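You operate a simulated robot arm through the tools that you are given. There is no shell and no other tool.

You run a simulated two-armed robot. Do the job below in one go: nothing can be reset, and whatever is moved stays where it is left.

## Task
Take the tall white box with the lowest lot number from the yellow cabinet.
Fine: stand it on the bench before the steel ramp; shut the door and latch it with the blue lever. Set down upright: what you pick out.
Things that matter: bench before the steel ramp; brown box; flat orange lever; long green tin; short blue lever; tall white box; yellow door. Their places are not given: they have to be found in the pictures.

Only the result counts: the job must be done as asked and must still hold three seconds after the hand-in. Knocking over, shifting, dropping, spilling or breaking anything else fails it.

## Robot
Two 7-joint arms with fingered hands on one trunk that stands fixed in place. Base frame: the origin is at the foot of the trunk, x ahead of it, y to its left, z up. Readings come in cm, rad, newtons and seconds.
The left shoulder is at [5, 21.4, 86.9], the right one opposite. With the tool pointing down near the work surface each hand reaches from about 40 to 90 cm from the base axis, measured 20 degrees to its own side. Payload 3 kg a hand.
Tool frame (each hand has its own): the origin (TCP) lies between the finger pads and is the grasp point; the fingertips stand 2.6 cm ahead of it; z points along the fingers, y is the line along which they close. The gripper opens to 13.2 cm; its body begins 7.3 cm behind the TCP. The gripper is a hand of 3 fingers: y runs from the thumb to the fingers, the wrist lies at [0, 0, -22.9] in the tool frame, and closing takes about 1.5 s.
Orientation is that of the tool frame in the base frame, as a unit quaternion [x, y, z, w]. With the fingers straight down and closing along the base's y, the tool's x points along the base's -x, its y along +y and its z along -z.

## Interface
- The arms move only by the tool move_arm. It takes "left_motion", "right_motion" or both (then of equal length, played together; a hand with none holds still); each is a list of rows, each a list of 7 numbers: the turn, a rotation vector about the tool's x, y, z in units of 8 degrees (1.0 is 8 degrees), then the shift along the tool's x, y, z in units of 25 mm (1.0 is 25 mm), then the finger opening in mm, from 0 to 132. In form: [[ax, ay, az, tx, ty, tz, jaw], ...]. A call has 1 to 20 rows; each row shifts and turns the commanded pose from where the row before left it, along the tool's axes as they then stand. A call with a number of a shift or a turn outside -1 to 1 is refused whole. Rows are played at 5 a second. More than 5 cm and 0.15 rad between two rows, or a gripper value outside its range, and nothing of the call is played. A pose out of reach is approached as far as the arm can. The call stops where the force on the tool passes 40 N (or 10 N more than at its start, if that is more) or the arm is blocked; 0.2 s more then pass. Each finger travels about 7.2 cm/s and halts on what it meets, pressing with about 25 N; the grip force reading is that of the motor and also rises with nothing between the fingers. The clock runs only during rows and for 0.2 s after the last one: add rows that do not move to give the fingers time. It gives the time, the measured TCP pose, the force on the tool (base axes), the opening and the grip force at its end, in the units of the frame above (readings bear some noise), with the torque about the TCP (base axes, N m) and any sound that the robot's microphone picked up.
- Cameras (640 x 400 px; columns grow to the right, rows downward): "scene" is now at [3.59, -2.23, 150.99]; the picture's right is [-0.22, -0.97, 0.00], its down [-0.55, 0.13, -0.83] and it looks along [0.81, -0.19, -0.56] (base axes); focal length 324 px, centre (320, 200). "left" rides on the left gripper at [-6.2, 0.3, -9.2] in its tool frame; the picture's right is [-0.05, -1.00, 0.00], its down [0.83, -0.04, -0.56] and it looks along [0.55, -0.03, 0.83] (tool axes); focal length 230 px, centre (320, 200). "right" rides on the right gripper at [6.1, 0.3, -9.2] in its tool frame; the picture's right is [-0.05, 1.00, 0.00], its down [-0.83, -0.04, -0.56] and it looks along [-0.55, -0.03, 0.83] (tool axes); focal length 230 px, centre (320, 200).
- grab_frame(camera): a new picture of that camera. It takes no simulated time.
- preshape(shape, hand): the hand has 3 fingers and takes this shape, open, in about a second: jaw (thumb against the fingers, like two jaws); tri (thumb and two fingers); tip (a fingertip pinch); poke (one finger out to press); point (the index stretched); flat (the hand flat); cup (the hand cupped); fist (a fist). The gripper value then closes the fingers along that shape, each until it touches; the sizes above hold for jaw. It gives what a move gives, with no picture.
- turn_head(pan, tilt): turns the head with the scene camera to pan (to the left, within 1.501 rad either way) and tilt (down, from -0.506 to 1.204), counted from straight ahead of the robot. It gives what a move gives.
- locate(camera, pixels): for up to 12 pixels [column, row] of the newest picture of that camera ("zoom" is the newest enlarged one), the place [x, y, z] in the base frame of the surface seen there, good to about 0.2 cm. It takes no simulated time.
- close_up(camera, box): a new picture of the part [left, top, right, bottom] of that camera's present view, enlarged. It takes no simulated time.
- job_done(): hands the job in; it is judged then, once.

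Open the grippers and draw the arms clear of the work before you hand the job in, unless the task says otherwise.

The tools are called after ">>>" as a command line: name --argument value ..., lists and objects as JSON in quotes. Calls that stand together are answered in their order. move_arm: Moves the arms, as the interface text tells. Its arguments: {"type":"object","properties":{"left_motion":{"type":"array","items":{"type":"array","items":{"type":"number"}}},"right_motion":{"type":"array","items":{"type":"array","items":{"type":"number"}}}},"required":[]} The other tools are called the same way: preshape (shape, hand) gives the hand a shape; turn_head (pan, tilt) turns the head that bears the scene camera; grab_frame (camera) takes a picture; locate (camera, pixels) gives the place of the surface under pixels of a picture; close_up (camera, box) takes an enlarged picture of a part of a camera's view; job_done () hands the job in.

At the start:

```text
t: 0.0
left_tool_pos: [59.14, 21.69, 113.39]
left_tcp_rot: [0.053, 0.999, 0.0, -0.001]
left_ft_force: [-0.1, -0.3, -0.2]
left_ft_torque: [0.01, -0.02, 0.0]
left_width: 13.17
left_grasp_force: 0.0
left_shape: jaw
right_tool_pos: [60.2, -36.89, 109.63]
right_tcp_rot: [0.053, 0.999, -0.001, 0.0]
right_ft_force: [0.1, 0.4, 0.1]
right_ft_torque: [0.02, 0.01, 0.02]
right_width: 13.2
right_grasp_force: 0.1
right_shape: jaw
head pan, tilt (commanded): [-0.227, 0.597]
```

scene: 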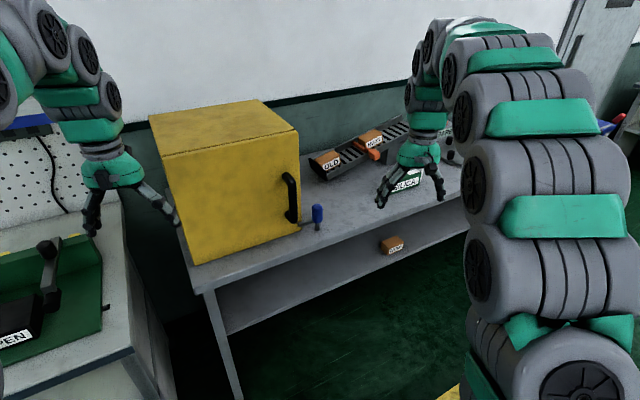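
right: 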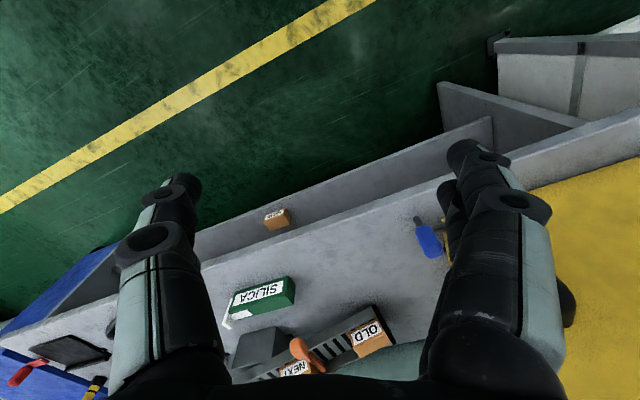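
left: 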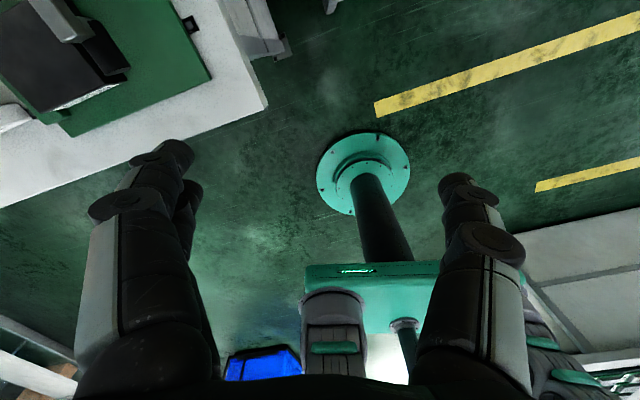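

The opening picture shows the yellow cabinet (about [230,180]), a blue lever at [318,215], and a ramp with OLD/NEXT boxes at about [370,150]. I start with a fresh scene picture and close-ups of the cabinet and the ramp.

>>> grab_frame --camera "scene"

>>> close_up --camera "scene" --box '[140, 90, 340, 270]'

>>> close_up --camera "scene" --box '[280, 100, 480, 260]'

```text
taken
```

scene: 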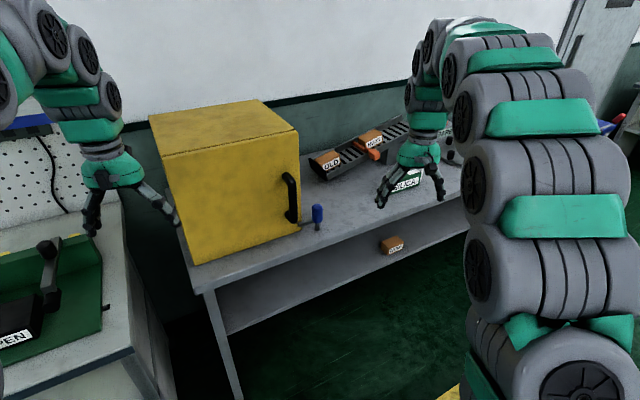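

```text
2.22 times, centred on (240, 180) of scene
```

zoom: 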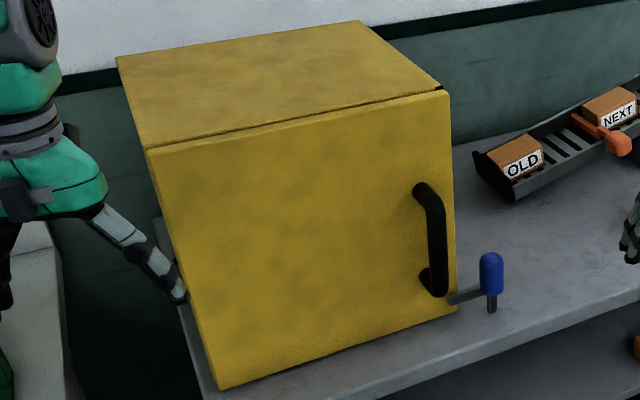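

```text
2.50 times, centred on (380, 180) of scene
```

zoom: 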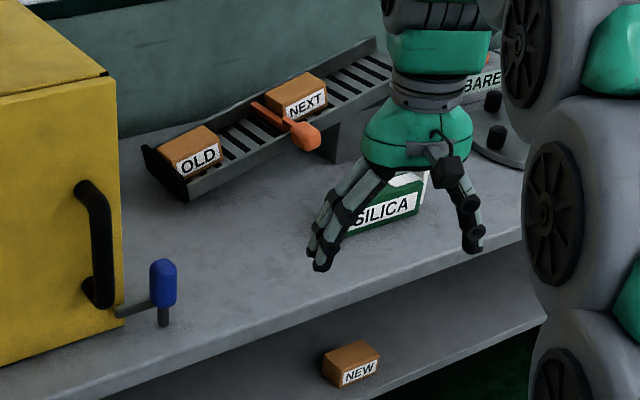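

The cabinet door faces the robot, with a vertical black handle on its right side and the blue lever beside its foot. I locate the key points in the scene picture.

>>> locate --camera "scene" --pixels '[[163, 156], [297, 131], [193, 262], [299, 227], [151, 115], [256, 101], [287, 178], [292, 220], [317, 212], [304, 226], [317, 228], [330, 240]]'

>>> locate --camera "scene" --pixels '[[312, 160], [328, 178], [350, 165], [360, 180], [340, 200], [380, 215], [405, 185], [392, 244], [330, 165], [375, 155], [350, 228], [440, 195]]'

```text
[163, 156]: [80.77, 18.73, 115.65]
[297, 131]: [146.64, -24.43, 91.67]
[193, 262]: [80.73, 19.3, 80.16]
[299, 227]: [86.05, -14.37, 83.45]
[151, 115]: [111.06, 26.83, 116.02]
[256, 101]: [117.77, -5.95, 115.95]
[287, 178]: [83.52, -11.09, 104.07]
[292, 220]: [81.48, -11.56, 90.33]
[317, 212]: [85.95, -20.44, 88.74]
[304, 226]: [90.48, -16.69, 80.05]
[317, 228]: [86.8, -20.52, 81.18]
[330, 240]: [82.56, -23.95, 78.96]
```

```text
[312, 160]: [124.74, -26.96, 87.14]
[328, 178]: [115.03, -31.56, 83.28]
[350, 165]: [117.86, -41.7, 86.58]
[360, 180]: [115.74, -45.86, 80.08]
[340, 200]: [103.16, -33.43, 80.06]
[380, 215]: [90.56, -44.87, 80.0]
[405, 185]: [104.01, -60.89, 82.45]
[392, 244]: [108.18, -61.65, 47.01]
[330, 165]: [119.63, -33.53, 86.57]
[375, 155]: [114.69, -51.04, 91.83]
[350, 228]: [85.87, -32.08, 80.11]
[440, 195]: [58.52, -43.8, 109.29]
```

The bench top is at z≈80, and the cabinet front face runs from about (80.8,19) to (86,-14). I zoom in hard on the blue lever and the handle to see how the latch works.

>>> close_up --camera "scene" --box '[270, 160, 350, 250]'

>>> close_up --camera "right" --box '[380, 150, 640, 320]'

```text
4.44 times, centred on (310, 205) of scene
```

zoom: 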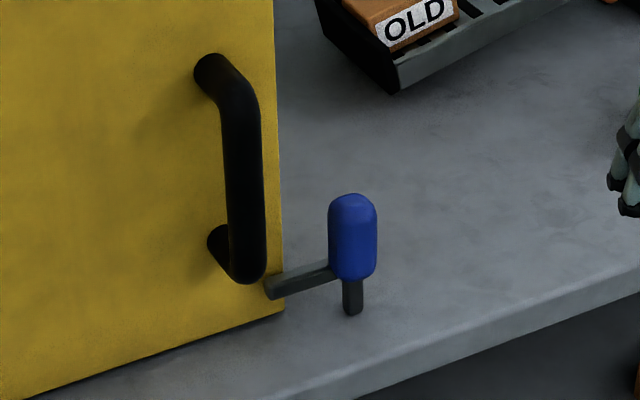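

```text
2.35 times, centred on (510, 235) of right
```

zoom: 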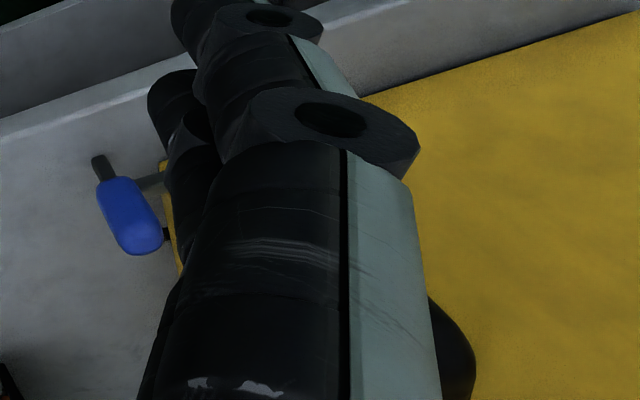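

The blue knob stands on a thin post with a dark bar pointing to the door's edge. I retake the scene zoom and locate points on the bar, knob, post and handle.

>>> close_up --camera "scene" --box '[270, 160, 350, 250]'

>>> locate --camera "zoom" --pixels '[[270, 290], [300, 280], [325, 270], [352, 205], [352, 240], [352, 270], [352, 300], [352, 311], [280, 308], [270, 200], [335, 240], [372, 240]]'

>>> locate --camera "zoom" --pixels '[[210, 72], [235, 90], [243, 150], [245, 220], [245, 270], [215, 240], [230, 180], [260, 180], [200, 150], [265, 50], [360, 380], [600, 290]]'

```text
4.44 times, centred on (310, 205) of scene
```

zoom: 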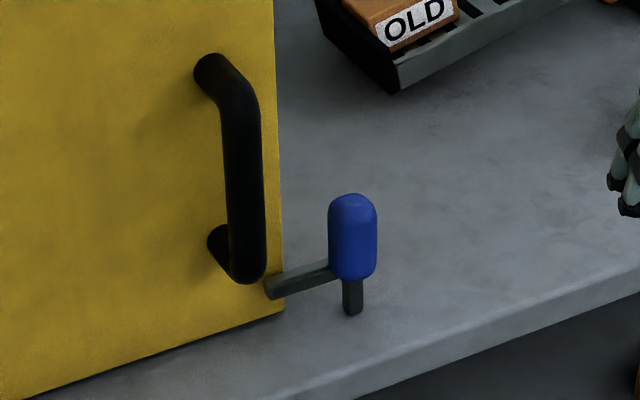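

```text
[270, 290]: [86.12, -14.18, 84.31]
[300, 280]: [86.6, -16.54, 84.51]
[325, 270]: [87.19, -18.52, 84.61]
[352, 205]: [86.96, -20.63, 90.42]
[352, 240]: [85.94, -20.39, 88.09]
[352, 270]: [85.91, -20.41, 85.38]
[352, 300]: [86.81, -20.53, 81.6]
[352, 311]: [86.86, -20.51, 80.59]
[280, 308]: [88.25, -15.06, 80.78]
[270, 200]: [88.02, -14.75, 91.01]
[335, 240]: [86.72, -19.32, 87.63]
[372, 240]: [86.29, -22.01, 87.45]
```

```text
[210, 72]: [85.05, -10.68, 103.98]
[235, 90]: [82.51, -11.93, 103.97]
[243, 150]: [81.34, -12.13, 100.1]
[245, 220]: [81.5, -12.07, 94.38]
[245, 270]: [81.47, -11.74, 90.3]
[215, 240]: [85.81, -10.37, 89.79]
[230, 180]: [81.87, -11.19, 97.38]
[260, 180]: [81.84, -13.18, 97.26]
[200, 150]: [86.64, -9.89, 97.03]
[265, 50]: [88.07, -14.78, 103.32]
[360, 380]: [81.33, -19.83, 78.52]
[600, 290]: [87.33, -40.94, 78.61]
```

The bar (z≈84.4) reaches in front of the door's right edge at (86.1,-14.2), so it seems to swing about the vertical post at (87.3,-20.5). I bring the right hand camera closer for a better look and draw the left hand up and out of the door's swing.

>>> move_arm --left_motion '[[0, 0, 0, 0.355, 0.9675, -0.5, 132], [0, 0, 0, 0.355, 0.9675, -0.5, 132], [0, 0, 0, 0.355, 0.9675, -0.5, 132], [0, 0, 0, 0.355, 0.9675, -0.5, 132], [0, 0, 0, 0.355, 0.9675, -0.5, 132], [0, 0, 0, 0.355, 0.9675, -0.5, 132], [0, 0, 0, 0.355, 0.9675, -0.5, 132], [0, 0, 0, 0.355, 0.9675, -0.5, 132]]' --right_motion '[[0, 0, 0, -0.709, 0.4275, 0.5, 132], [0, 0, 0, -0.709, 0.4275, 0.5, 132], [0, 0, 0, -0.709, 0.4275, 0.5, 132], [0, 0, 0, -0.709, 0.4275, 0.5, 132], [0, 0, 0, -0.709, 0.4275, 0.5, 132], [0, 0, 0, -0.709, 0.4275, 0.5, 132], [0, 0, 0, -0.709, 0.4275, 0.5, 132], [0, 0, 0, -0.709, 0.4275, 0.5, 132]]'

>>> grab_frame --camera "right"

>>> grab_frame --camera "scene"

```text
t: 1.8
left_tool_pos: [54.08, 41.73, 123.37]
left_tcp_rot: [0.053, 0.999, 0.0, 0.0]
left_ft_force: [0.5, 0.7, 0.5]
left_ft_torque: [0.0, -0.01, -0.03]
left_width: 13.18
left_grasp_force: 0.1
left_shape: jaw
right_tool_pos: [75.38, -29.75, 99.59]
right_tcp_rot: [0.052, 0.999, 0.0, 0.002]
right_ft_force: [0.3, -0.2, -0.9]
right_ft_torque: [-0.02, 0.0, 0.01]
right_width: 13.19
right_grasp_force: 0.1
right_shape: jaw
head pan, tilt (commanded): [-0.227, 0.597]
```

```text
taken
```

right: 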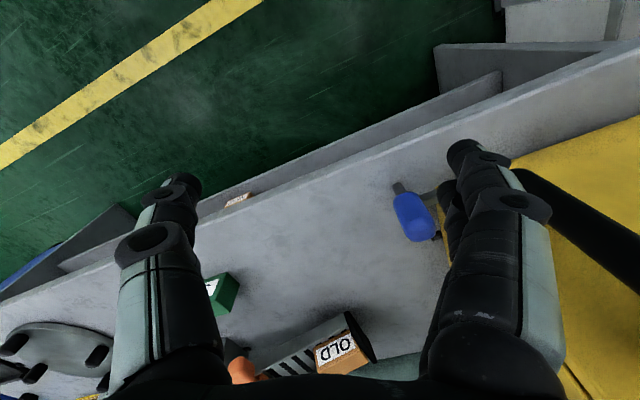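

```text
taken
```

scene: 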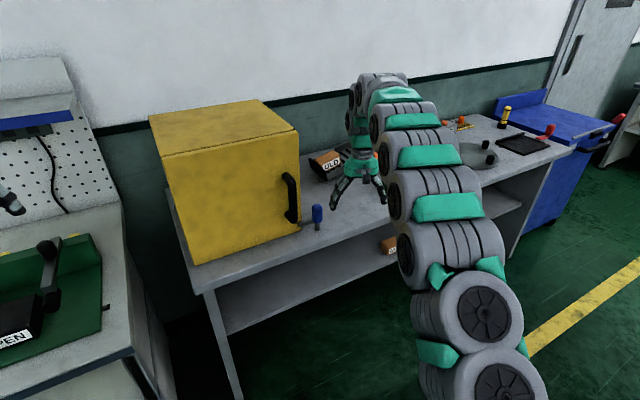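

The hand's left finger hides the bar near [450,210]. I shift the right hand 6 cm to the left and 6 cm up to see it between the fingers.

>>> move_arm --right_motion '[[0, 0, 0, 0.08, 0.8, -0.8, 132], [0, 0, 0, 0.08, 0.8, -0.8, 132], [0, 0, 0, 0.08, 0.8, -0.8, 132]]'

>>> grab_frame --camera "right"

>>> close_up --camera "right" --box '[300, 130, 460, 250]'

```text
t: 2.6
left_tool_pos: [54.08, 41.82, 123.25]
left_tcp_rot: [0.052, 0.999, 0.001, 0.0]
left_ft_force: [0.6, 0.0, -0.5]
left_ft_torque: [-0.02, 0.0, -0.05]
left_width: 13.2
left_grasp_force: 0.1
left_shape: jaw
right_tool_pos: [75.34, -23.99, 105.69]
right_tcp_rot: [0.052, 0.999, 0.0, -0.001]
right_ft_force: [0.3, -0.1, 0.6]
right_ft_torque: [0.01, -0.01, -0.01]
right_width: 13.19
right_grasp_force: 0.1
right_shape: jaw
head pan, tilt (commanded): [-0.227, 0.597]
```

```text
taken
```

right: 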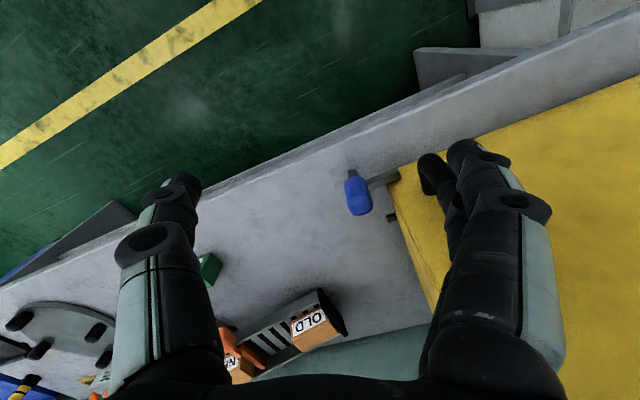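

```text
3.33 times, centred on (380, 190) of right
```

zoom: 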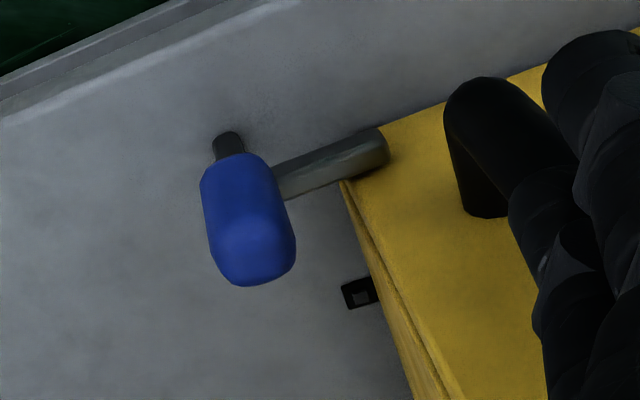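

Here the bar clearly passes in front of the door's edge, and there is a small black bracket on the cabinet's right side at zoom [360,292]. I locate these points.

>>> locate --camera "zoom" --pixels '[[385, 150], [360, 150], [320, 168], [290, 180], [245, 215], [250, 265], [230, 140], [360, 292], [348, 300], [350, 190], [372, 180], [375, 250]]'

```text
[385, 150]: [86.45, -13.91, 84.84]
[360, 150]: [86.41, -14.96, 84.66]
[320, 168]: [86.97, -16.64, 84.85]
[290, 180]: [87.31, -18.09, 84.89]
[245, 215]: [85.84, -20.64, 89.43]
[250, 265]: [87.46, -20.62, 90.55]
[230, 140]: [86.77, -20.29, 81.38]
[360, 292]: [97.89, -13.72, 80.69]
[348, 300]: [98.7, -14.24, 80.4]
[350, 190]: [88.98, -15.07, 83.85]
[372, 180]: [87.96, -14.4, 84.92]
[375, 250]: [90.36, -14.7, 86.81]
```

The lever looks like a swing bar on a vertical post. Before gripping, I measure where the right hand's fingertips lie (thumb at [185,185], fingers at [462,148] and [432,168]) to learn their spacing.

>>> locate --camera "right" --pixels '[[463, 150], [430, 165], [185, 185], [480, 210], [448, 215], [150, 240], [515, 205], [440, 180], [500, 170], [425, 190]]'

>>> close_up --camera "right" --box '[390, 120, 590, 400]'

```text
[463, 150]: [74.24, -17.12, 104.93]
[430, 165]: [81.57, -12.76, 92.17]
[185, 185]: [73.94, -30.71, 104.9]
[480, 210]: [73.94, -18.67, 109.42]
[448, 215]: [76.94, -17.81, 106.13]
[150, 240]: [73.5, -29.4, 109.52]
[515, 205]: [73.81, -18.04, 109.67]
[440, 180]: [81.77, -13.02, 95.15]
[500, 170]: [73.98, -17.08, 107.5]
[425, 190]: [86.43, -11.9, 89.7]
```

```text
1.43 times, centred on (490, 260) of right
```

zoom: 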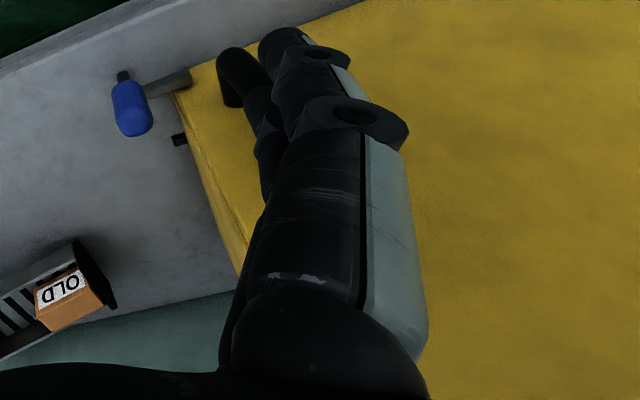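

The finger spacing fits a round knob (two fingers about ±1.4 cm, thumb opposite). I plan to grip the knob from the front with the hand pointing forward and 15° down, so I first back off and turn the right hand to that attitude.

>>> move_arm --right_motion '[[0, 0, -1, 0.8, 0, 0, 100], [0, 0, -1, 0.8, 0, 0, 80], [0, -0.9375, 0, 0, 0, 0, 60], [0, -0.9375, 0, 0, 0, 0, 60], [0, -0.9375, 0, 0, 0, 0, 60], [0, -0.9375, 0, 0, 0, 0, 60], [0, -0.9375, 0, 0, 0, 0, 60], [0, -0.9375, 0, 0, 0, 0, 60], [0, -0.9375, 0, 0, 0, 0, 60], [0, -0.9375, 0, 0, 0, 0, 60], [0, -0.9375, 0, 0, 0, 0, 60], [0, -0.9375, 0, 0, 0, 0, 60]]'

>>> grab_frame --camera "scene"

>>> grab_frame --camera "right"

```text
t: 5.2
left_tool_pos: [54.07, 41.8, 123.27]
left_tcp_rot: [0.052, 0.999, 0.0, 0.0]
left_ft_force: [0.3, 0.4, 0.4]
left_ft_torque: [0.01, 0.02, 0.0]
left_width: 13.19
left_grasp_force: 0.1
left_shape: jaw
right_tool_pos: [71.32, -23.73, 105.61]
right_tcp_rot: [-0.069, 0.79, 0.053, 0.607]
right_ft_force: [0.4, 0.7, -0.5]
right_ft_torque: [-0.01, -0.02, 0.01]
right_width: 6.07
right_grasp_force: 0.1
right_shape: jaw
head pan, tilt (commanded): [-0.227, 0.597]
```

```text
taken
```

scene: 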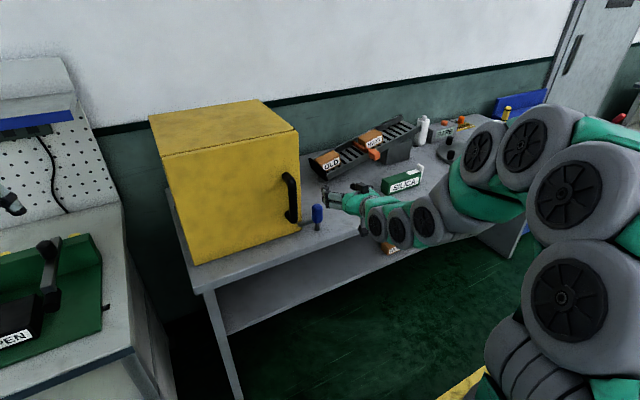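

```text
taken
```

right: 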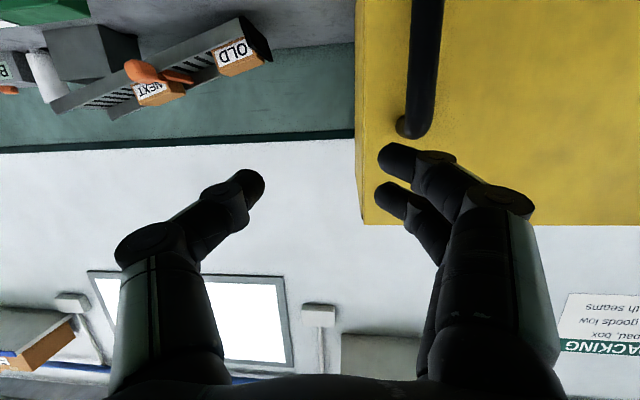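

The right hand now points forward (heading +10°, 15° down), and the area round the ramp is in plain view. I take a close-up of that area and read the wall sign while it is visible.

>>> close_up --camera "scene" --box '[290, 90, 490, 260]'

>>> locate --camera "scene" --pixels '[[320, 172], [326, 180], [340, 175], [360, 168], [380, 160], [400, 150], [384, 192], [420, 186], [400, 195], [418, 166], [424, 142], [410, 170]]'

>>> close_up --camera "right" --box '[540, 280, 640, 370]'

```text
2.35 times, centred on (390, 175) of scene
```

zoom: 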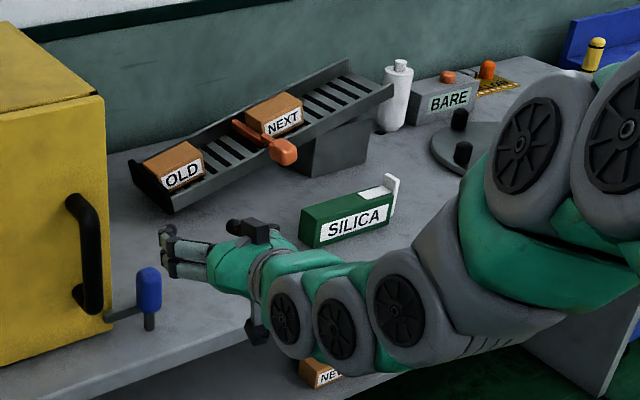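

```text
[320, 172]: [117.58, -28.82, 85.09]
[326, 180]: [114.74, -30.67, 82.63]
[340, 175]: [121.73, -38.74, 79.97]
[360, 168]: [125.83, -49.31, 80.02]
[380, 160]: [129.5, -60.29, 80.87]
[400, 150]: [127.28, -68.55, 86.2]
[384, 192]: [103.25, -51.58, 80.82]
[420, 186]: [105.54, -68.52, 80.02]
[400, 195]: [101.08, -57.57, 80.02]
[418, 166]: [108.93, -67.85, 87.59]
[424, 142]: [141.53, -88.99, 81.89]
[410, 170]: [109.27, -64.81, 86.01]
```

```text
4.44 times, centred on (590, 325) of right
```

zoom: 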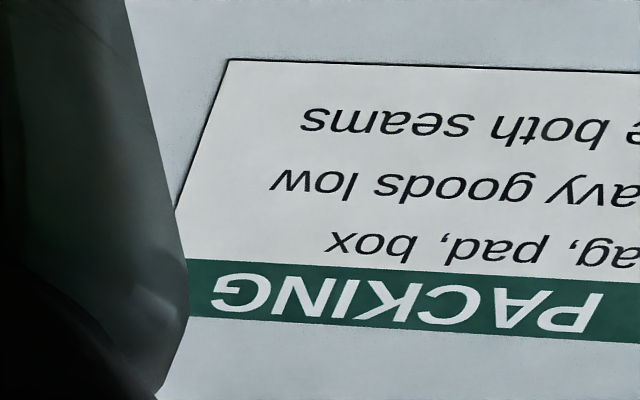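

The ramp runs from (115,-30) up to the right, the green tin sits at about (101–106, -50…-68), and free bench lies at about (100,-38). Now I lower the right hand to the pre-grasp point in front of the blue knob.

>>> move_arm --right_motion '[[0, 0, 0, 0.833, 0.026, 0.55, 60], [0, 0, 0, 0.833, 0.026, 0.55, 60], [0, 0, 0, 0.833, 0.026, 0.55, 60], [0, 0, 0, 0.833, 0.026, 0.55, 60], [0, 0, 0, 0.833, 0.026, 0.55, 60], [0, 0, 0, 0.833, 0.026, 0.55, 60]]'

>>> grab_frame --camera "right"

>>> close_up --camera "scene" --box '[250, 140, 410, 260]'

```text
t: 6.6
left_tool_pos: [54.07, 41.73, 123.47]
left_tcp_rot: [0.052, 0.999, 0.0, 0.0]
left_ft_force: [-0.7, 0.0, -0.2]
left_ft_torque: [0.01, -0.04, 0.03]
left_width: 13.19
left_grasp_force: 0.0
left_shape: jaw
right_tool_pos: [75.9, -22.4, 91.14]
right_tcp_rot: [-0.069, 0.791, 0.053, 0.605]
right_ft_force: [0.5, -1.0, 0.0]
right_ft_torque: [0.0, 0.02, 0.01]
right_width: 6.04
right_grasp_force: 0.0
right_shape: jaw
head pan, tilt (commanded): [-0.227, 0.597]
```

```text
taken
```

right: 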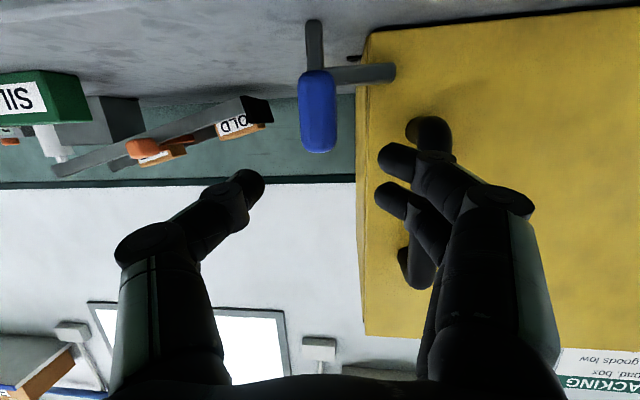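

```text
3.33 times, centred on (330, 200) of scene
```

zoom: 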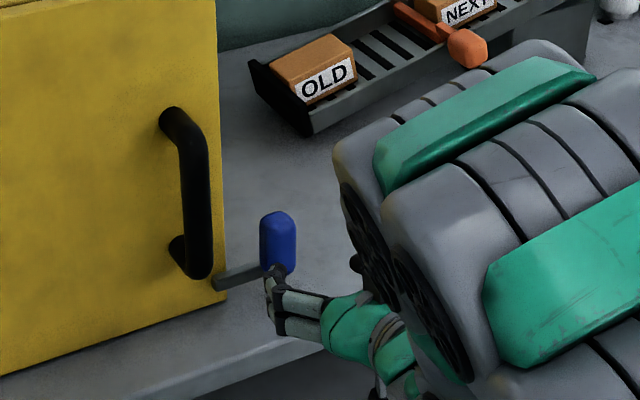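

The knob (col 318) is centred between thumb and fingers. Before moving in I measure how far out the finger knuckles stick ([500,200], [530,210]) to be sure they clear the black handle.

>>> locate --camera "right" --pixels '[[500, 200], [530, 208], [535, 250], [520, 215], [555, 350], [390, 155], [430, 120], [432, 165], [410, 270], [318, 130], [365, 72], [390, 72]]'

```text
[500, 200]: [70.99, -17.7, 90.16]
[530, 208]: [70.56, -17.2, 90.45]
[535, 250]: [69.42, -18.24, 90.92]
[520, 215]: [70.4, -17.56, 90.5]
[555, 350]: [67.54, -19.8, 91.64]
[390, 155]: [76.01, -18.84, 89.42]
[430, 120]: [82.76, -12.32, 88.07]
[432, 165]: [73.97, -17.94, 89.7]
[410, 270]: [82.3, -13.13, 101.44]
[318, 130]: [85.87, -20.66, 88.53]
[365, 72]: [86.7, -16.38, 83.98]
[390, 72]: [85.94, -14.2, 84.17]
```

Knuckles reach only ~6.2 cm sideways, leaving about 1.8 cm to the handle. I move straight in 12 cm so the knob lies between the pads, then close softly.

>>> move_arm --right_motion '[[0, 0, 0, -0.03, 0, 0.96, 60], [0, 0, 0, -0.03, 0, 0.96, 60], [0, 0, 0, -0.03, 0, 0.96, 60], [0, 0, 0, -0.03, 0, 0.96, 60], [0, 0, 0, -0.03, 0, 0.96, 60], [0, 0, 0, 0, 0, 0, 60]]'

>>> grab_frame --camera "right"

>>> close_up --camera "scene" --box '[250, 140, 410, 260]'

```text
t: 8.0
left_tool_pos: [54.08, 41.69, 123.33]
left_tcp_rot: [0.052, 0.999, 0.0, 0.0]
left_ft_force: [0.0, -0.5, -0.2]
left_ft_torque: [0.02, 0.0, 0.0]
left_width: 13.16
left_grasp_force: 0.1
left_shape: jaw
right_tool_pos: [87.65, -20.46, 88.83]
right_tcp_rot: [-0.07, 0.79, 0.054, 0.606]
right_ft_force: [-1.7, -2.1, -1.0]
right_ft_torque: [-0.05, 0.03, 0.06]
right_width: 5.94
right_grasp_force: 0.0
right_shape: jaw
head pan, tilt (commanded): [-0.227, 0.597]
```

```text
taken
```

right: 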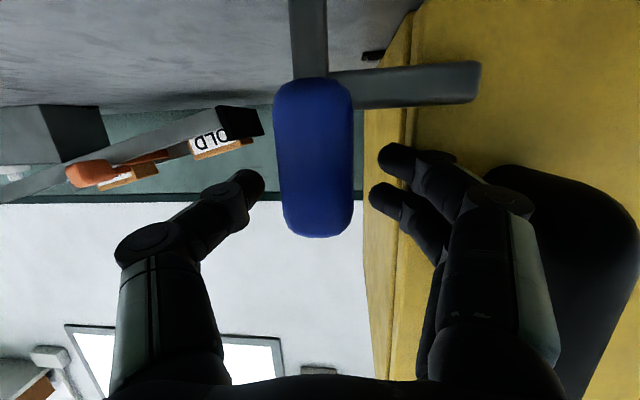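

```text
3.33 times, centred on (330, 200) of scene
```

zoom: 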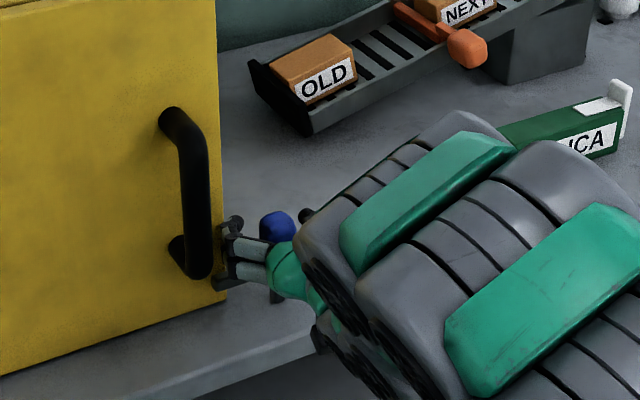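

The knob is between the pads. I close the fingers on it.

>>> move_arm --right_motion '[[0, 0, 0, 0, 0, 0, 30], [0, 0, 0, 0, 0, 0, 15], [0, 0, 0, 0, 0, 0, 0], [0, 0, 0, 0, 0, 0, 0], [0, 0, 0, 0, 0, 0, 0], [0, 0, 0, 0, 0, 0, 0]]'

>>> grab_frame --camera "right"

```text
t: 9.4
left_tool_pos: [54.07, 41.78, 123.28]
left_tcp_rot: [0.052, 0.999, 0.0, 0.001]
left_ft_force: [0.4, -0.7, 0.5]
left_ft_torque: [0.01, 0.01, -0.02]
left_width: 13.22
left_grasp_force: 0.0
left_shape: jaw
right_tool_pos: [87.65, -20.44, 88.87]
right_tcp_rot: [-0.069, 0.791, 0.053, 0.606]
right_ft_force: [12.5, 2.6, 0.1]
right_ft_torque: [0.05, 0.06, -0.14]
right_width: 2.62
right_grasp_force: 24.9
right_shape: jaw
head pan, tilt (commanded): [-0.227, 0.597]
```

```text
taken
```

right: 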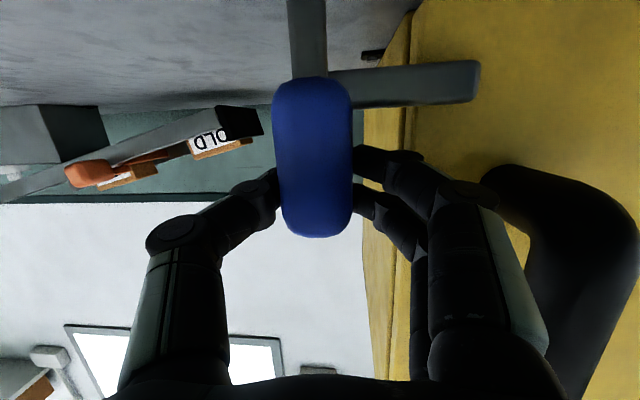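

The knob is gripped (2.62 cm, 24.9 N). I try turning it 16° about the vertical so the bar's tip comes toward the robot, watching forces.

>>> move_arm --right_motion '[[-0.483, 0, -0.129, 0, 0, 0, 0], [-0.483, 0, -0.129, 0, 0, 0, 0], [-0.483, 0, -0.129, 0, 0, 0, 0], [-0.483, 0, -0.129, 0, 0, 0, 0]]'

>>> grab_frame --camera "right"

>>> close_up --camera "scene" --box '[250, 140, 410, 260]'

```text
t: 10.4
left_tool_pos: [54.17, 41.64, 123.4]
left_tcp_rot: [0.053, 0.999, -0.001, -0.001]
left_ft_force: [-0.2, -0.4, 0.2]
left_ft_torque: [-0.01, -0.02, -0.04]
left_width: 13.19
left_grasp_force: 0.1
left_shape: jaw
right_tool_pos: [87.45, -20.66, 88.79]
right_tcp_rot: [-0.177, 0.773, 0.136, 0.594]
right_ft_force: [5.0, -13.7, 4.5]
right_ft_torque: [-0.07, -0.1, -0.93]
right_width: 2.68
right_grasp_force: 25.2
right_shape: jaw
head pan, tilt (commanded): [-0.227, 0.597]
```

```text
taken
```

right: 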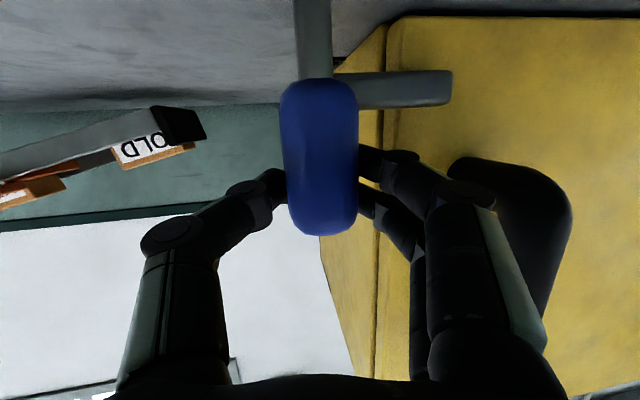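

```text
3.33 times, centred on (330, 200) of scene
```

zoom: 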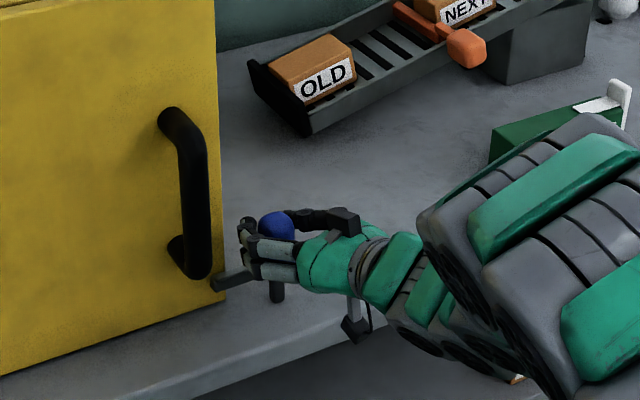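

The hand turned 16° but the reaction torque is -0.93 N m, so I check whether the bar turned by locating it.

>>> locate --camera "right" --pixels '[[445, 88], [420, 88], [390, 90], [365, 92], [320, 150], [400, 60]]'

>>> close_up --camera "right" --box '[270, 20, 490, 160]'

```text
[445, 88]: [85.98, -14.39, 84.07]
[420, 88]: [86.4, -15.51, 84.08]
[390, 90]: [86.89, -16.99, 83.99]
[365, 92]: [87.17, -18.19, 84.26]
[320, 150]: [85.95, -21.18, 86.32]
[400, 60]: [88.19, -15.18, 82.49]
```

```text
2.86 times, centred on (380, 90) of right
```

zoom: 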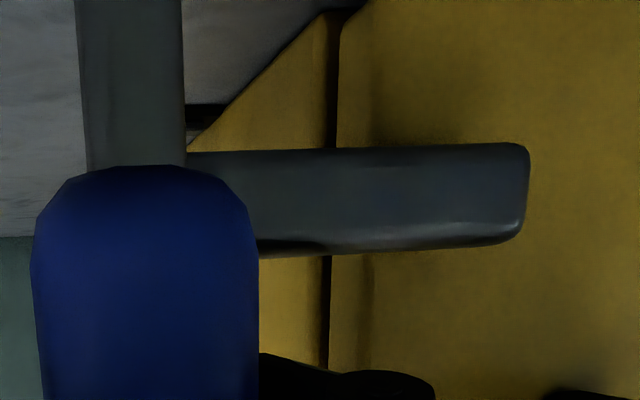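

The bar did not move (tip still at (86.0,-14.4)), so it does not turn about the post with this torque; the lever may tip sideways about its foot instead. I turn back to relieve the grip and nudge the knob 1 cm to the right (-y).

>>> move_arm --right_motion '[[0.483, 0, 0.129, 0, 0, 0, 0], [0.483, 0, 0.129, 0, 0, 0, 0], [0.483, 0, 0.129, 0, 0, 0, 0], [0.483, 0, 0.129, 0, 0, 0, 0], [0, 0, 0, 0.009, -0.197, -0.034, 0], [0, 0, 0, 0.009, -0.197, -0.034, 0], [0, 0, 0, 0, 0, 0, 0]]'

>>> grab_frame --camera "right"

>>> close_up --camera "scene" --box '[250, 140, 410, 260]'

```text
t: 12.0
left_tool_pos: [54.05, 41.88, 123.39]
left_tcp_rot: [0.051, 0.999, 0.0, 0.0]
left_ft_force: [0.1, 0.6, -0.2]
left_ft_torque: [0.0, 0.01, -0.01]
left_width: 13.2
left_grasp_force: 0.0
left_shape: jaw
right_tool_pos: [87.47, -21.22, 88.68]
right_tcp_rot: [-0.071, 0.789, 0.055, 0.607]
right_ft_force: [13.7, 13.9, -0.3]
right_ft_torque: [0.55, 0.19, 0.38]
right_width: 2.54
right_grasp_force: 25.1
right_shape: jaw
head pan, tilt (commanded): [-0.227, 0.597]
```

```text
taken
```

right: 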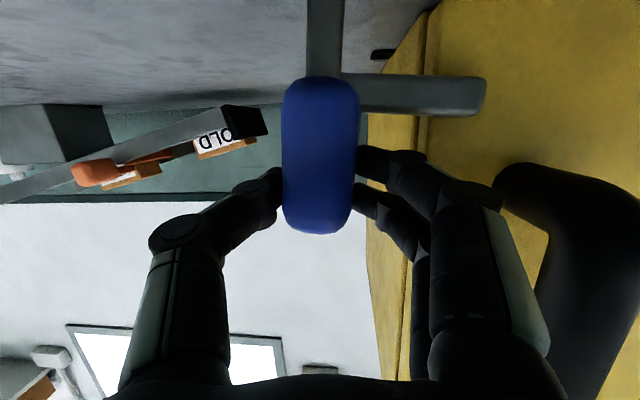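

```text
3.33 times, centred on (330, 200) of scene
```

zoom: 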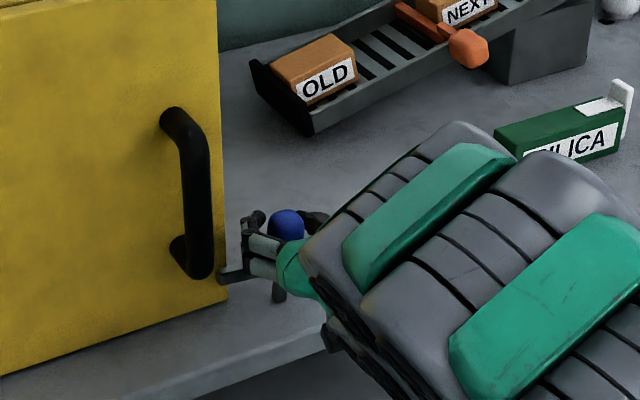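

The lever tipped to the right: its knob and bar lean now and the bar tip rose, so it swings about its foot in the y–z plane. I open the fingers gradually while pushing the knob further right (and slightly down) with the left-side fingers.

>>> move_arm --right_motion '[[0, 0, 0, 0, 0, 0, 50], [0, 0, 0, 0.018, -0.394, -0.067, 60], [0, 0, 0, 0.134, -0.394, -0.036, 75], [0, 0, 0, 0.134, -0.394, -0.036, 90], [0, 0, 0, 0.172, -0.394, -0.026, 100], [0, 0, 0, 0.211, -0.394, -0.0155, 100], [0, 0, 0, 0.172, -0.394, -0.026, 100], [0, 0, 0, 0.172, -0.394, -0.026, 100], [0, 0, 0, 0.172, -0.394, -0.026, 100]]'

>>> grab_frame --camera "right"

>>> close_up --camera "scene" --box '[250, 140, 410, 260]'

```text
t: 13.7
left_tool_pos: [54.12, 41.76, 123.34]
left_tcp_rot: [0.053, 0.999, 0.0, 0.001]
left_ft_force: [0.8, -1.2, -0.4]
left_ft_torque: [0.03, 0.02, -0.01]
left_width: 13.22
left_grasp_force: 0.0
left_shape: jaw
right_tool_pos: [87.62, -27.84, 87.51]
right_tcp_rot: [-0.068, 0.786, 0.055, 0.612]
right_ft_force: [2.1, 4.8, 4.1]
right_ft_torque: [0.42, -0.03, -0.16]
right_width: 10.24
right_grasp_force: 0.1
right_shape: jaw
head pan, tilt (commanded): [-0.227, 0.597]
stopped in row 8 (right hand): the force on the tool passed its limit at 44 N (the readings are from after the stop); the commanded pose is now the measured one
```

```text
taken
```

right: 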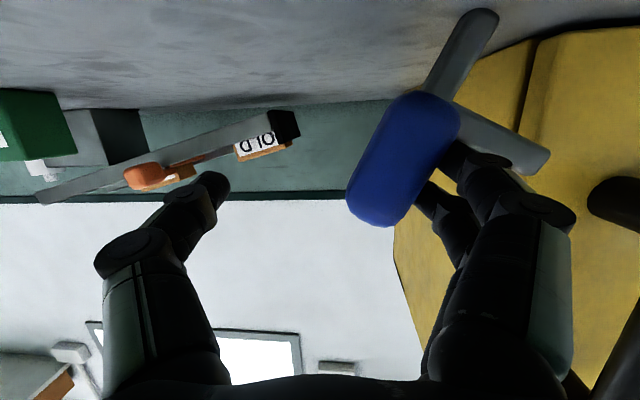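

```text
3.33 times, centred on (330, 200) of scene
```

zoom: 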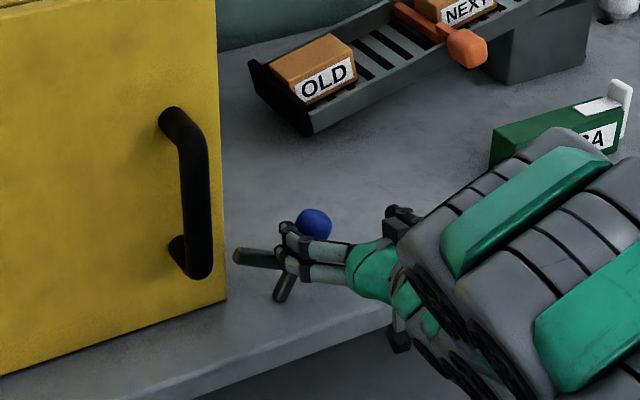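

The lever has leaned about 30° and the push stopped at 44 N, with a finger wedged in the corner between bar and knob. I locate the knob, bar tip and foot to get the present angle.

>>> locate --camera "right" --pixels '[[378, 205], [410, 140], [430, 105], [450, 70], [480, 20], [540, 150], [500, 125], [470, 110], [480, 155], [420, 190]]'

>>> close_up --camera "right" --box '[330, 0, 600, 240]'

```text
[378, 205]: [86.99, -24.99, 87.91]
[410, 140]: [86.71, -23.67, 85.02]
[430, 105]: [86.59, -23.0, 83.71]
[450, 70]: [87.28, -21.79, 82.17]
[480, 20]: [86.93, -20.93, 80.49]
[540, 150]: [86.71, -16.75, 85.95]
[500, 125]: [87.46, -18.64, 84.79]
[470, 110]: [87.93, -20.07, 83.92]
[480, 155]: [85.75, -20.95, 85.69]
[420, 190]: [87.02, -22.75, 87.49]
```

```text
1.67 times, centred on (465, 120) of right
```

zoom: 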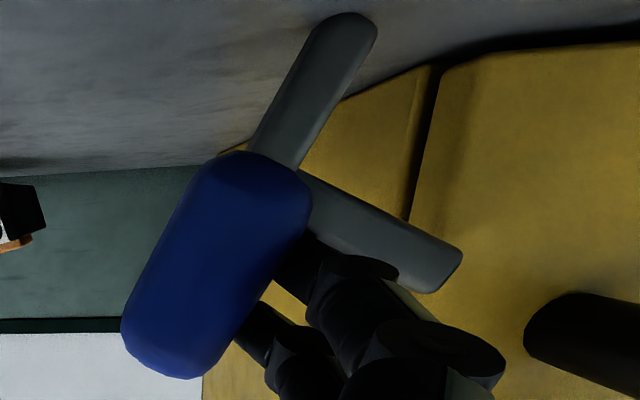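

The lever leans about 29° with the bar tip at (86.7,-16.8,86), already clear of the door's edge by 2 cm. I lift the fingers out of the corner and push higher on the knob to tip it further.

>>> move_arm --right_motion '[[0, 0, 0, -0.39, 0, -0.1, 100], [0, 0, 0, -0.39, 0, -0.1, 100], [0, 0, 0, 0.096, -0.394, -0.046, 100], [0, 0, 0, 0.096, -0.394, -0.046, 100], [0, 0, 0, 0.134, -0.394, -0.036, 100], [0, 0, 0, 0.134, -0.394, -0.036, 100]]'

>>> grab_frame --camera "right"

>>> close_up --camera "scene" --box '[250, 140, 410, 260]'

```text
t: 15.1
left_tool_pos: [54.14, 41.85, 123.41]
left_tcp_rot: [0.052, 0.999, 0.0, 0.0]
left_ft_force: [0.0, 0.0, 0.9]
left_ft_torque: [0.04, -0.02, -0.01]
left_width: 13.23
left_grasp_force: 0.0
left_shape: jaw
right_tool_pos: [87.76, -31.63, 88.58]
right_tcp_rot: [-0.069, 0.786, 0.055, 0.612]
right_ft_force: [4.7, 7.8, 6.5]
right_ft_torque: [0.57, -0.06, -0.27]
right_width: 10.29
right_grasp_force: 0.1
right_shape: jaw
head pan, tilt (commanded): [-0.227, 0.597]
```

```text
taken
```

right: 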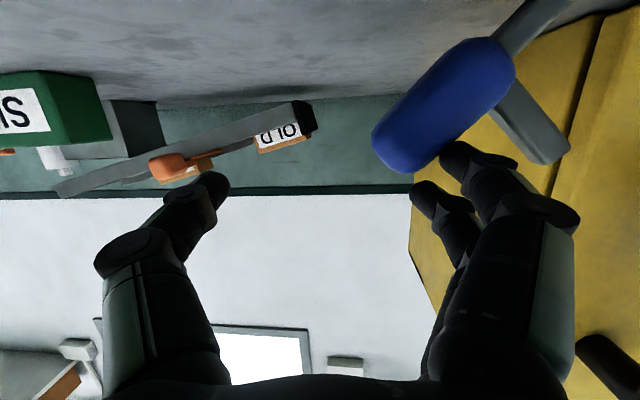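

```text
3.33 times, centred on (330, 200) of scene
```

zoom: 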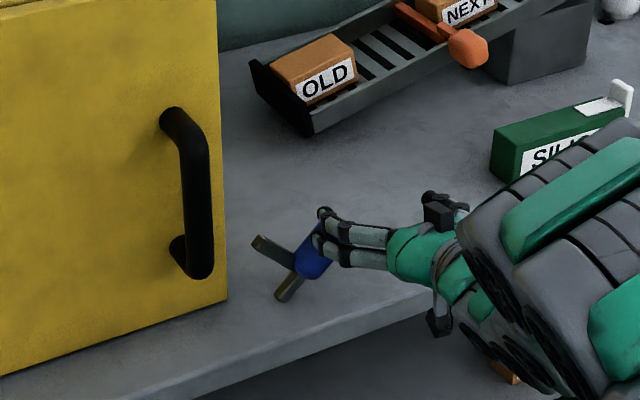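

The lever now leans about 50°. I push on, down and right, to find its end stop.

>>> move_arm --right_motion '[[0, 0, 0, 0.211, -0.394, -0.0155, 100], [0, 0, 0, 0.25, -0.394, -0.005, 100], [0, 0, 0, 0.29, -0.394, 0.005, 100], [0, 0, 0, 0.29, -0.3, 0.005, 100]]'

>>> grab_frame --camera "right"

>>> close_up --camera "scene" --box '[250, 140, 410, 260]'

```text
t: 15.7
left_tool_pos: [54.03, 41.81, 123.39]
left_tcp_rot: [0.052, 0.999, 0.0, 0.001]
left_ft_force: [-0.2, 0.4, -0.6]
left_ft_torque: [0.01, 0.03, -0.03]
left_width: 13.17
left_grasp_force: 0.0
left_shape: jaw
right_tool_pos: [87.93, -32.7, 88.41]
right_tcp_rot: [-0.071, 0.781, 0.059, 0.618]
right_ft_force: [1.9, 14.9, 8.4]
right_ft_torque: [0.87, -0.05, -0.2]
right_width: 10.46
right_grasp_force: 0.1
right_shape: jaw
head pan, tilt (commanded): [-0.227, 0.597]
stopped in row 2 (right hand): the force on the tool passed its limit at 46 N (the readings are from after the stop); the commanded pose is now the measured one
```

```text
taken
```

right: 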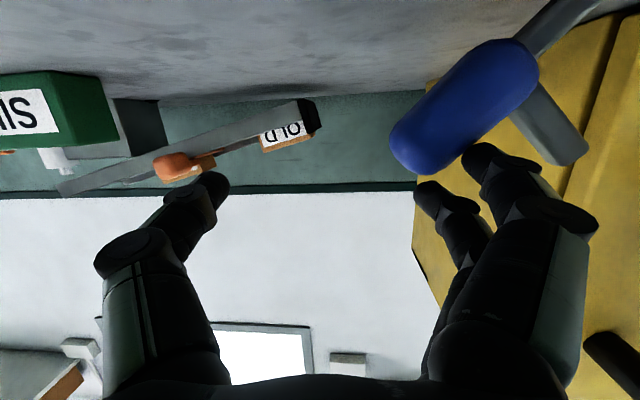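

```text
3.33 times, centred on (330, 200) of scene
```

zoom: 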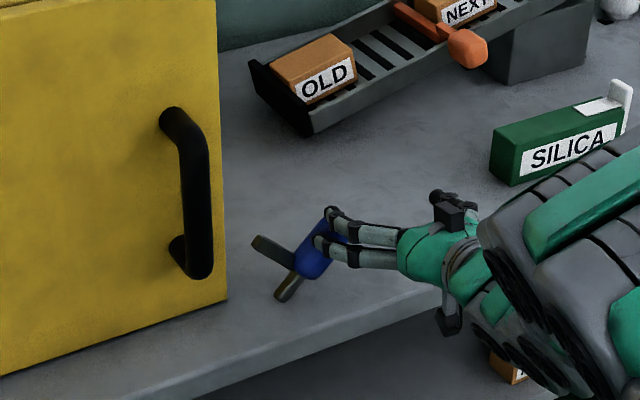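

The lever did not move further, so it is at its end stop (~50°). I ease off and back the hand away along -x to see whether it stays.

>>> move_arm --right_motion '[[0, 0, 0, -0.1, 0.5, 0, 100], [0, 0, 0, 0.24, 0.164, -0.9, 100], [0, 0, 0, 0.24, 0.164, -0.9, 100], [0, 0, 0, 0.24, 0.164, -0.9, 100], [0, 0, 0, 0.24, 0.164, -0.9, 100], [0, 0, 0, 0.24, 0.164, -0.9, 100], [0, 0, 0, 0.1, 0.1, -0.9, 100]]'

>>> grab_frame --camera "right"

>>> grab_frame --camera "scene"

>>> close_up --camera "scene" --box '[250, 140, 410, 260]'

```text
t: 17.3
left_tool_pos: [54.08, 41.73, 123.47]
left_tcp_rot: [0.052, 0.999, 0.0, 0.0]
left_ft_force: [1.2, 0.2, 0.3]
left_ft_torque: [-0.01, 0.01, -0.02]
left_width: 13.18
left_grasp_force: 0.1
left_shape: jaw
right_tool_pos: [73.69, -31.94, 88.57]
right_tcp_rot: [-0.07, 0.782, 0.059, 0.616]
right_ft_force: [0.3, 0.8, 0.6]
right_ft_torque: [-0.02, 0.0, -0.02]
right_width: 10.02
right_grasp_force: 0.0
right_shape: jaw
head pan, tilt (commanded): [-0.227, 0.597]
```

```text
taken
```

right: 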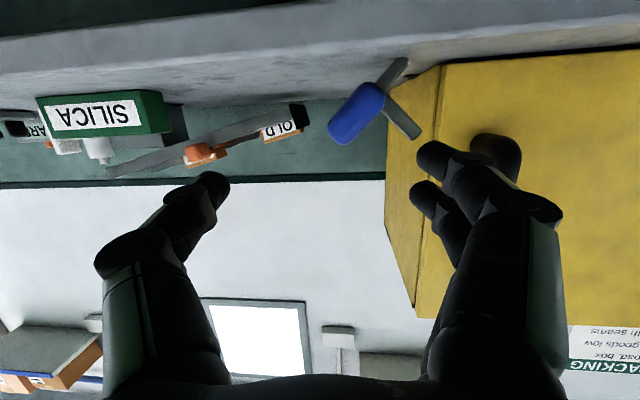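

```text
taken
```

scene: 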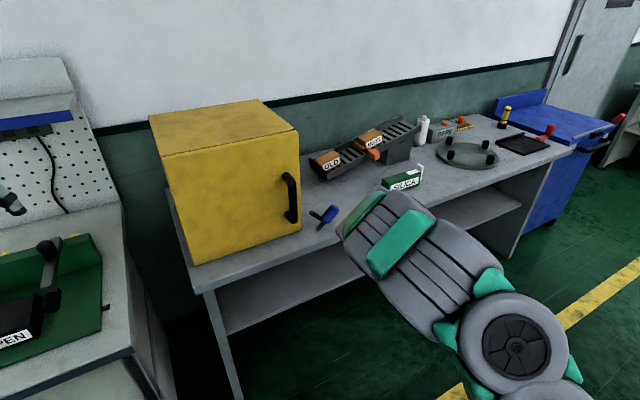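

```text
3.33 times, centred on (330, 200) of scene
```

zoom: 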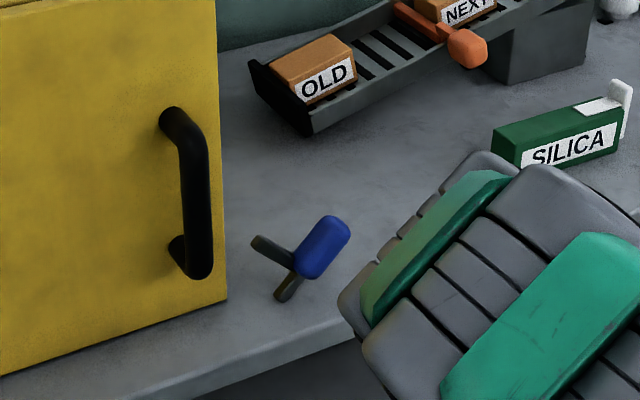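

The lever stays open. The left hand is best for the door (it can follow the handle round and hold it), so I draw the right hand back to the right and turn the left hand to point forward.

>>> move_arm --left_motion '[[0, -0.9375, 0, 0, 0, 0, 132], [0, -0.9375, 0, 0, 0, 0, 132], [0, -0.9375, 0, 0, 0, 0, 120], [0, -0.9375, 0, 0, 0, 0, 100], [0, -0.9375, 0, 0, 0, 0, 80], [0, -0.9375, 0, 0, 0, 0, 70], [0, -0.9375, 0, 0, 0, 0, 70], [0, -0.9375, 0, 0, 0, 0, 70], [0, -0.9375, 0, 0, 0, 0, 70], [0, -0.9375, 0, 0, 0, 0, 70], [0, -0.9375, 0, 0, 0, 0, 70], [0, -0.9375, 0, 0, 0, 0, 70]]' --right_motion '[[0, 0, 0, -0.34, -0.81, -0.66, 100], [0, 0, 0, -0.34, -0.81, -0.66, 100], [0, 0, 0, -0.34, -0.81, -0.66, 100], [0, 0, 0, -0.34, -0.81, -0.66, 100], [0, 0, 0, -0.34, -0.81, -0.66, 100], [0, 0, 0, -0.34, -0.81, -0.66, 100], [0, 0, 0, -0.34, -0.81, -0.66, 100], [0, 0, 0, -0.34, -0.81, -0.66, 100], [0, 0, 0, 0, 0, 0, 100], [0, 0, 0, 0, 0, 0, 100], [0, 0, 0, 0, 0, 0, 100], [0, 0, 0, 0, 0, 0, 100]]'

>>> grab_frame --camera "scene"

>>> grab_frame --camera "left"

```text
t: 19.9
left_tool_pos: [53.79, 39.56, 122.29]
left_tcp_rot: [0.063, 0.759, -0.061, 0.645]
left_ft_force: [0.1, 0.0, -0.1]
left_ft_torque: [-0.01, -0.01, 0.0]
left_width: 7.03
left_grasp_force: 0.2
left_shape: jaw
left hand out of reach, approached as far as the arm can: row 12
right_tool_pos: [65.41, -50.1, 98.36]
right_tcp_rot: [-0.069, 0.783, 0.058, 0.616]
right_ft_force: [0.3, 0.2, -0.1]
right_ft_torque: [0.02, -0.02, 0.04]
right_width: 10.04
right_grasp_force: 0.1
right_shape: jaw
head pan, tilt (commanded): [-0.227, 0.597]
```

```text
taken
```

scene: 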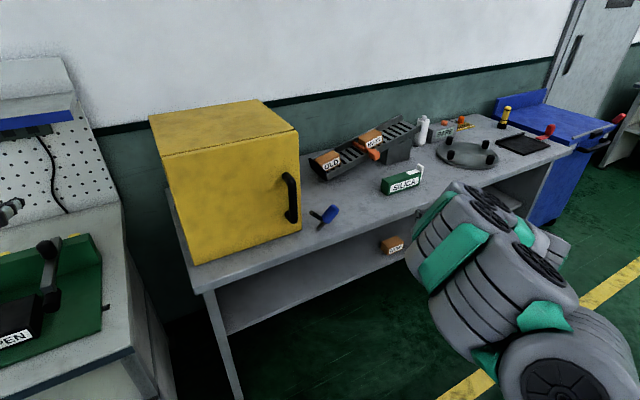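

```text
taken
```

left: 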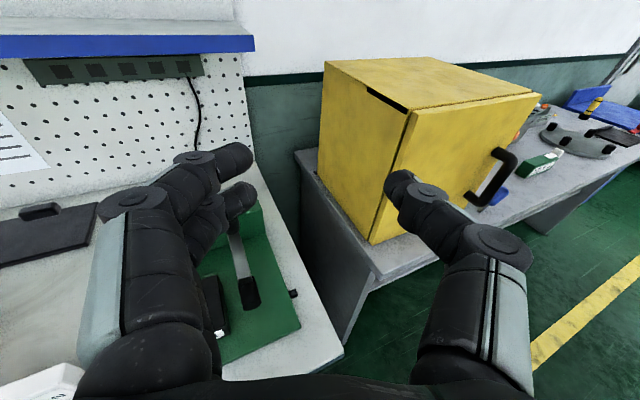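

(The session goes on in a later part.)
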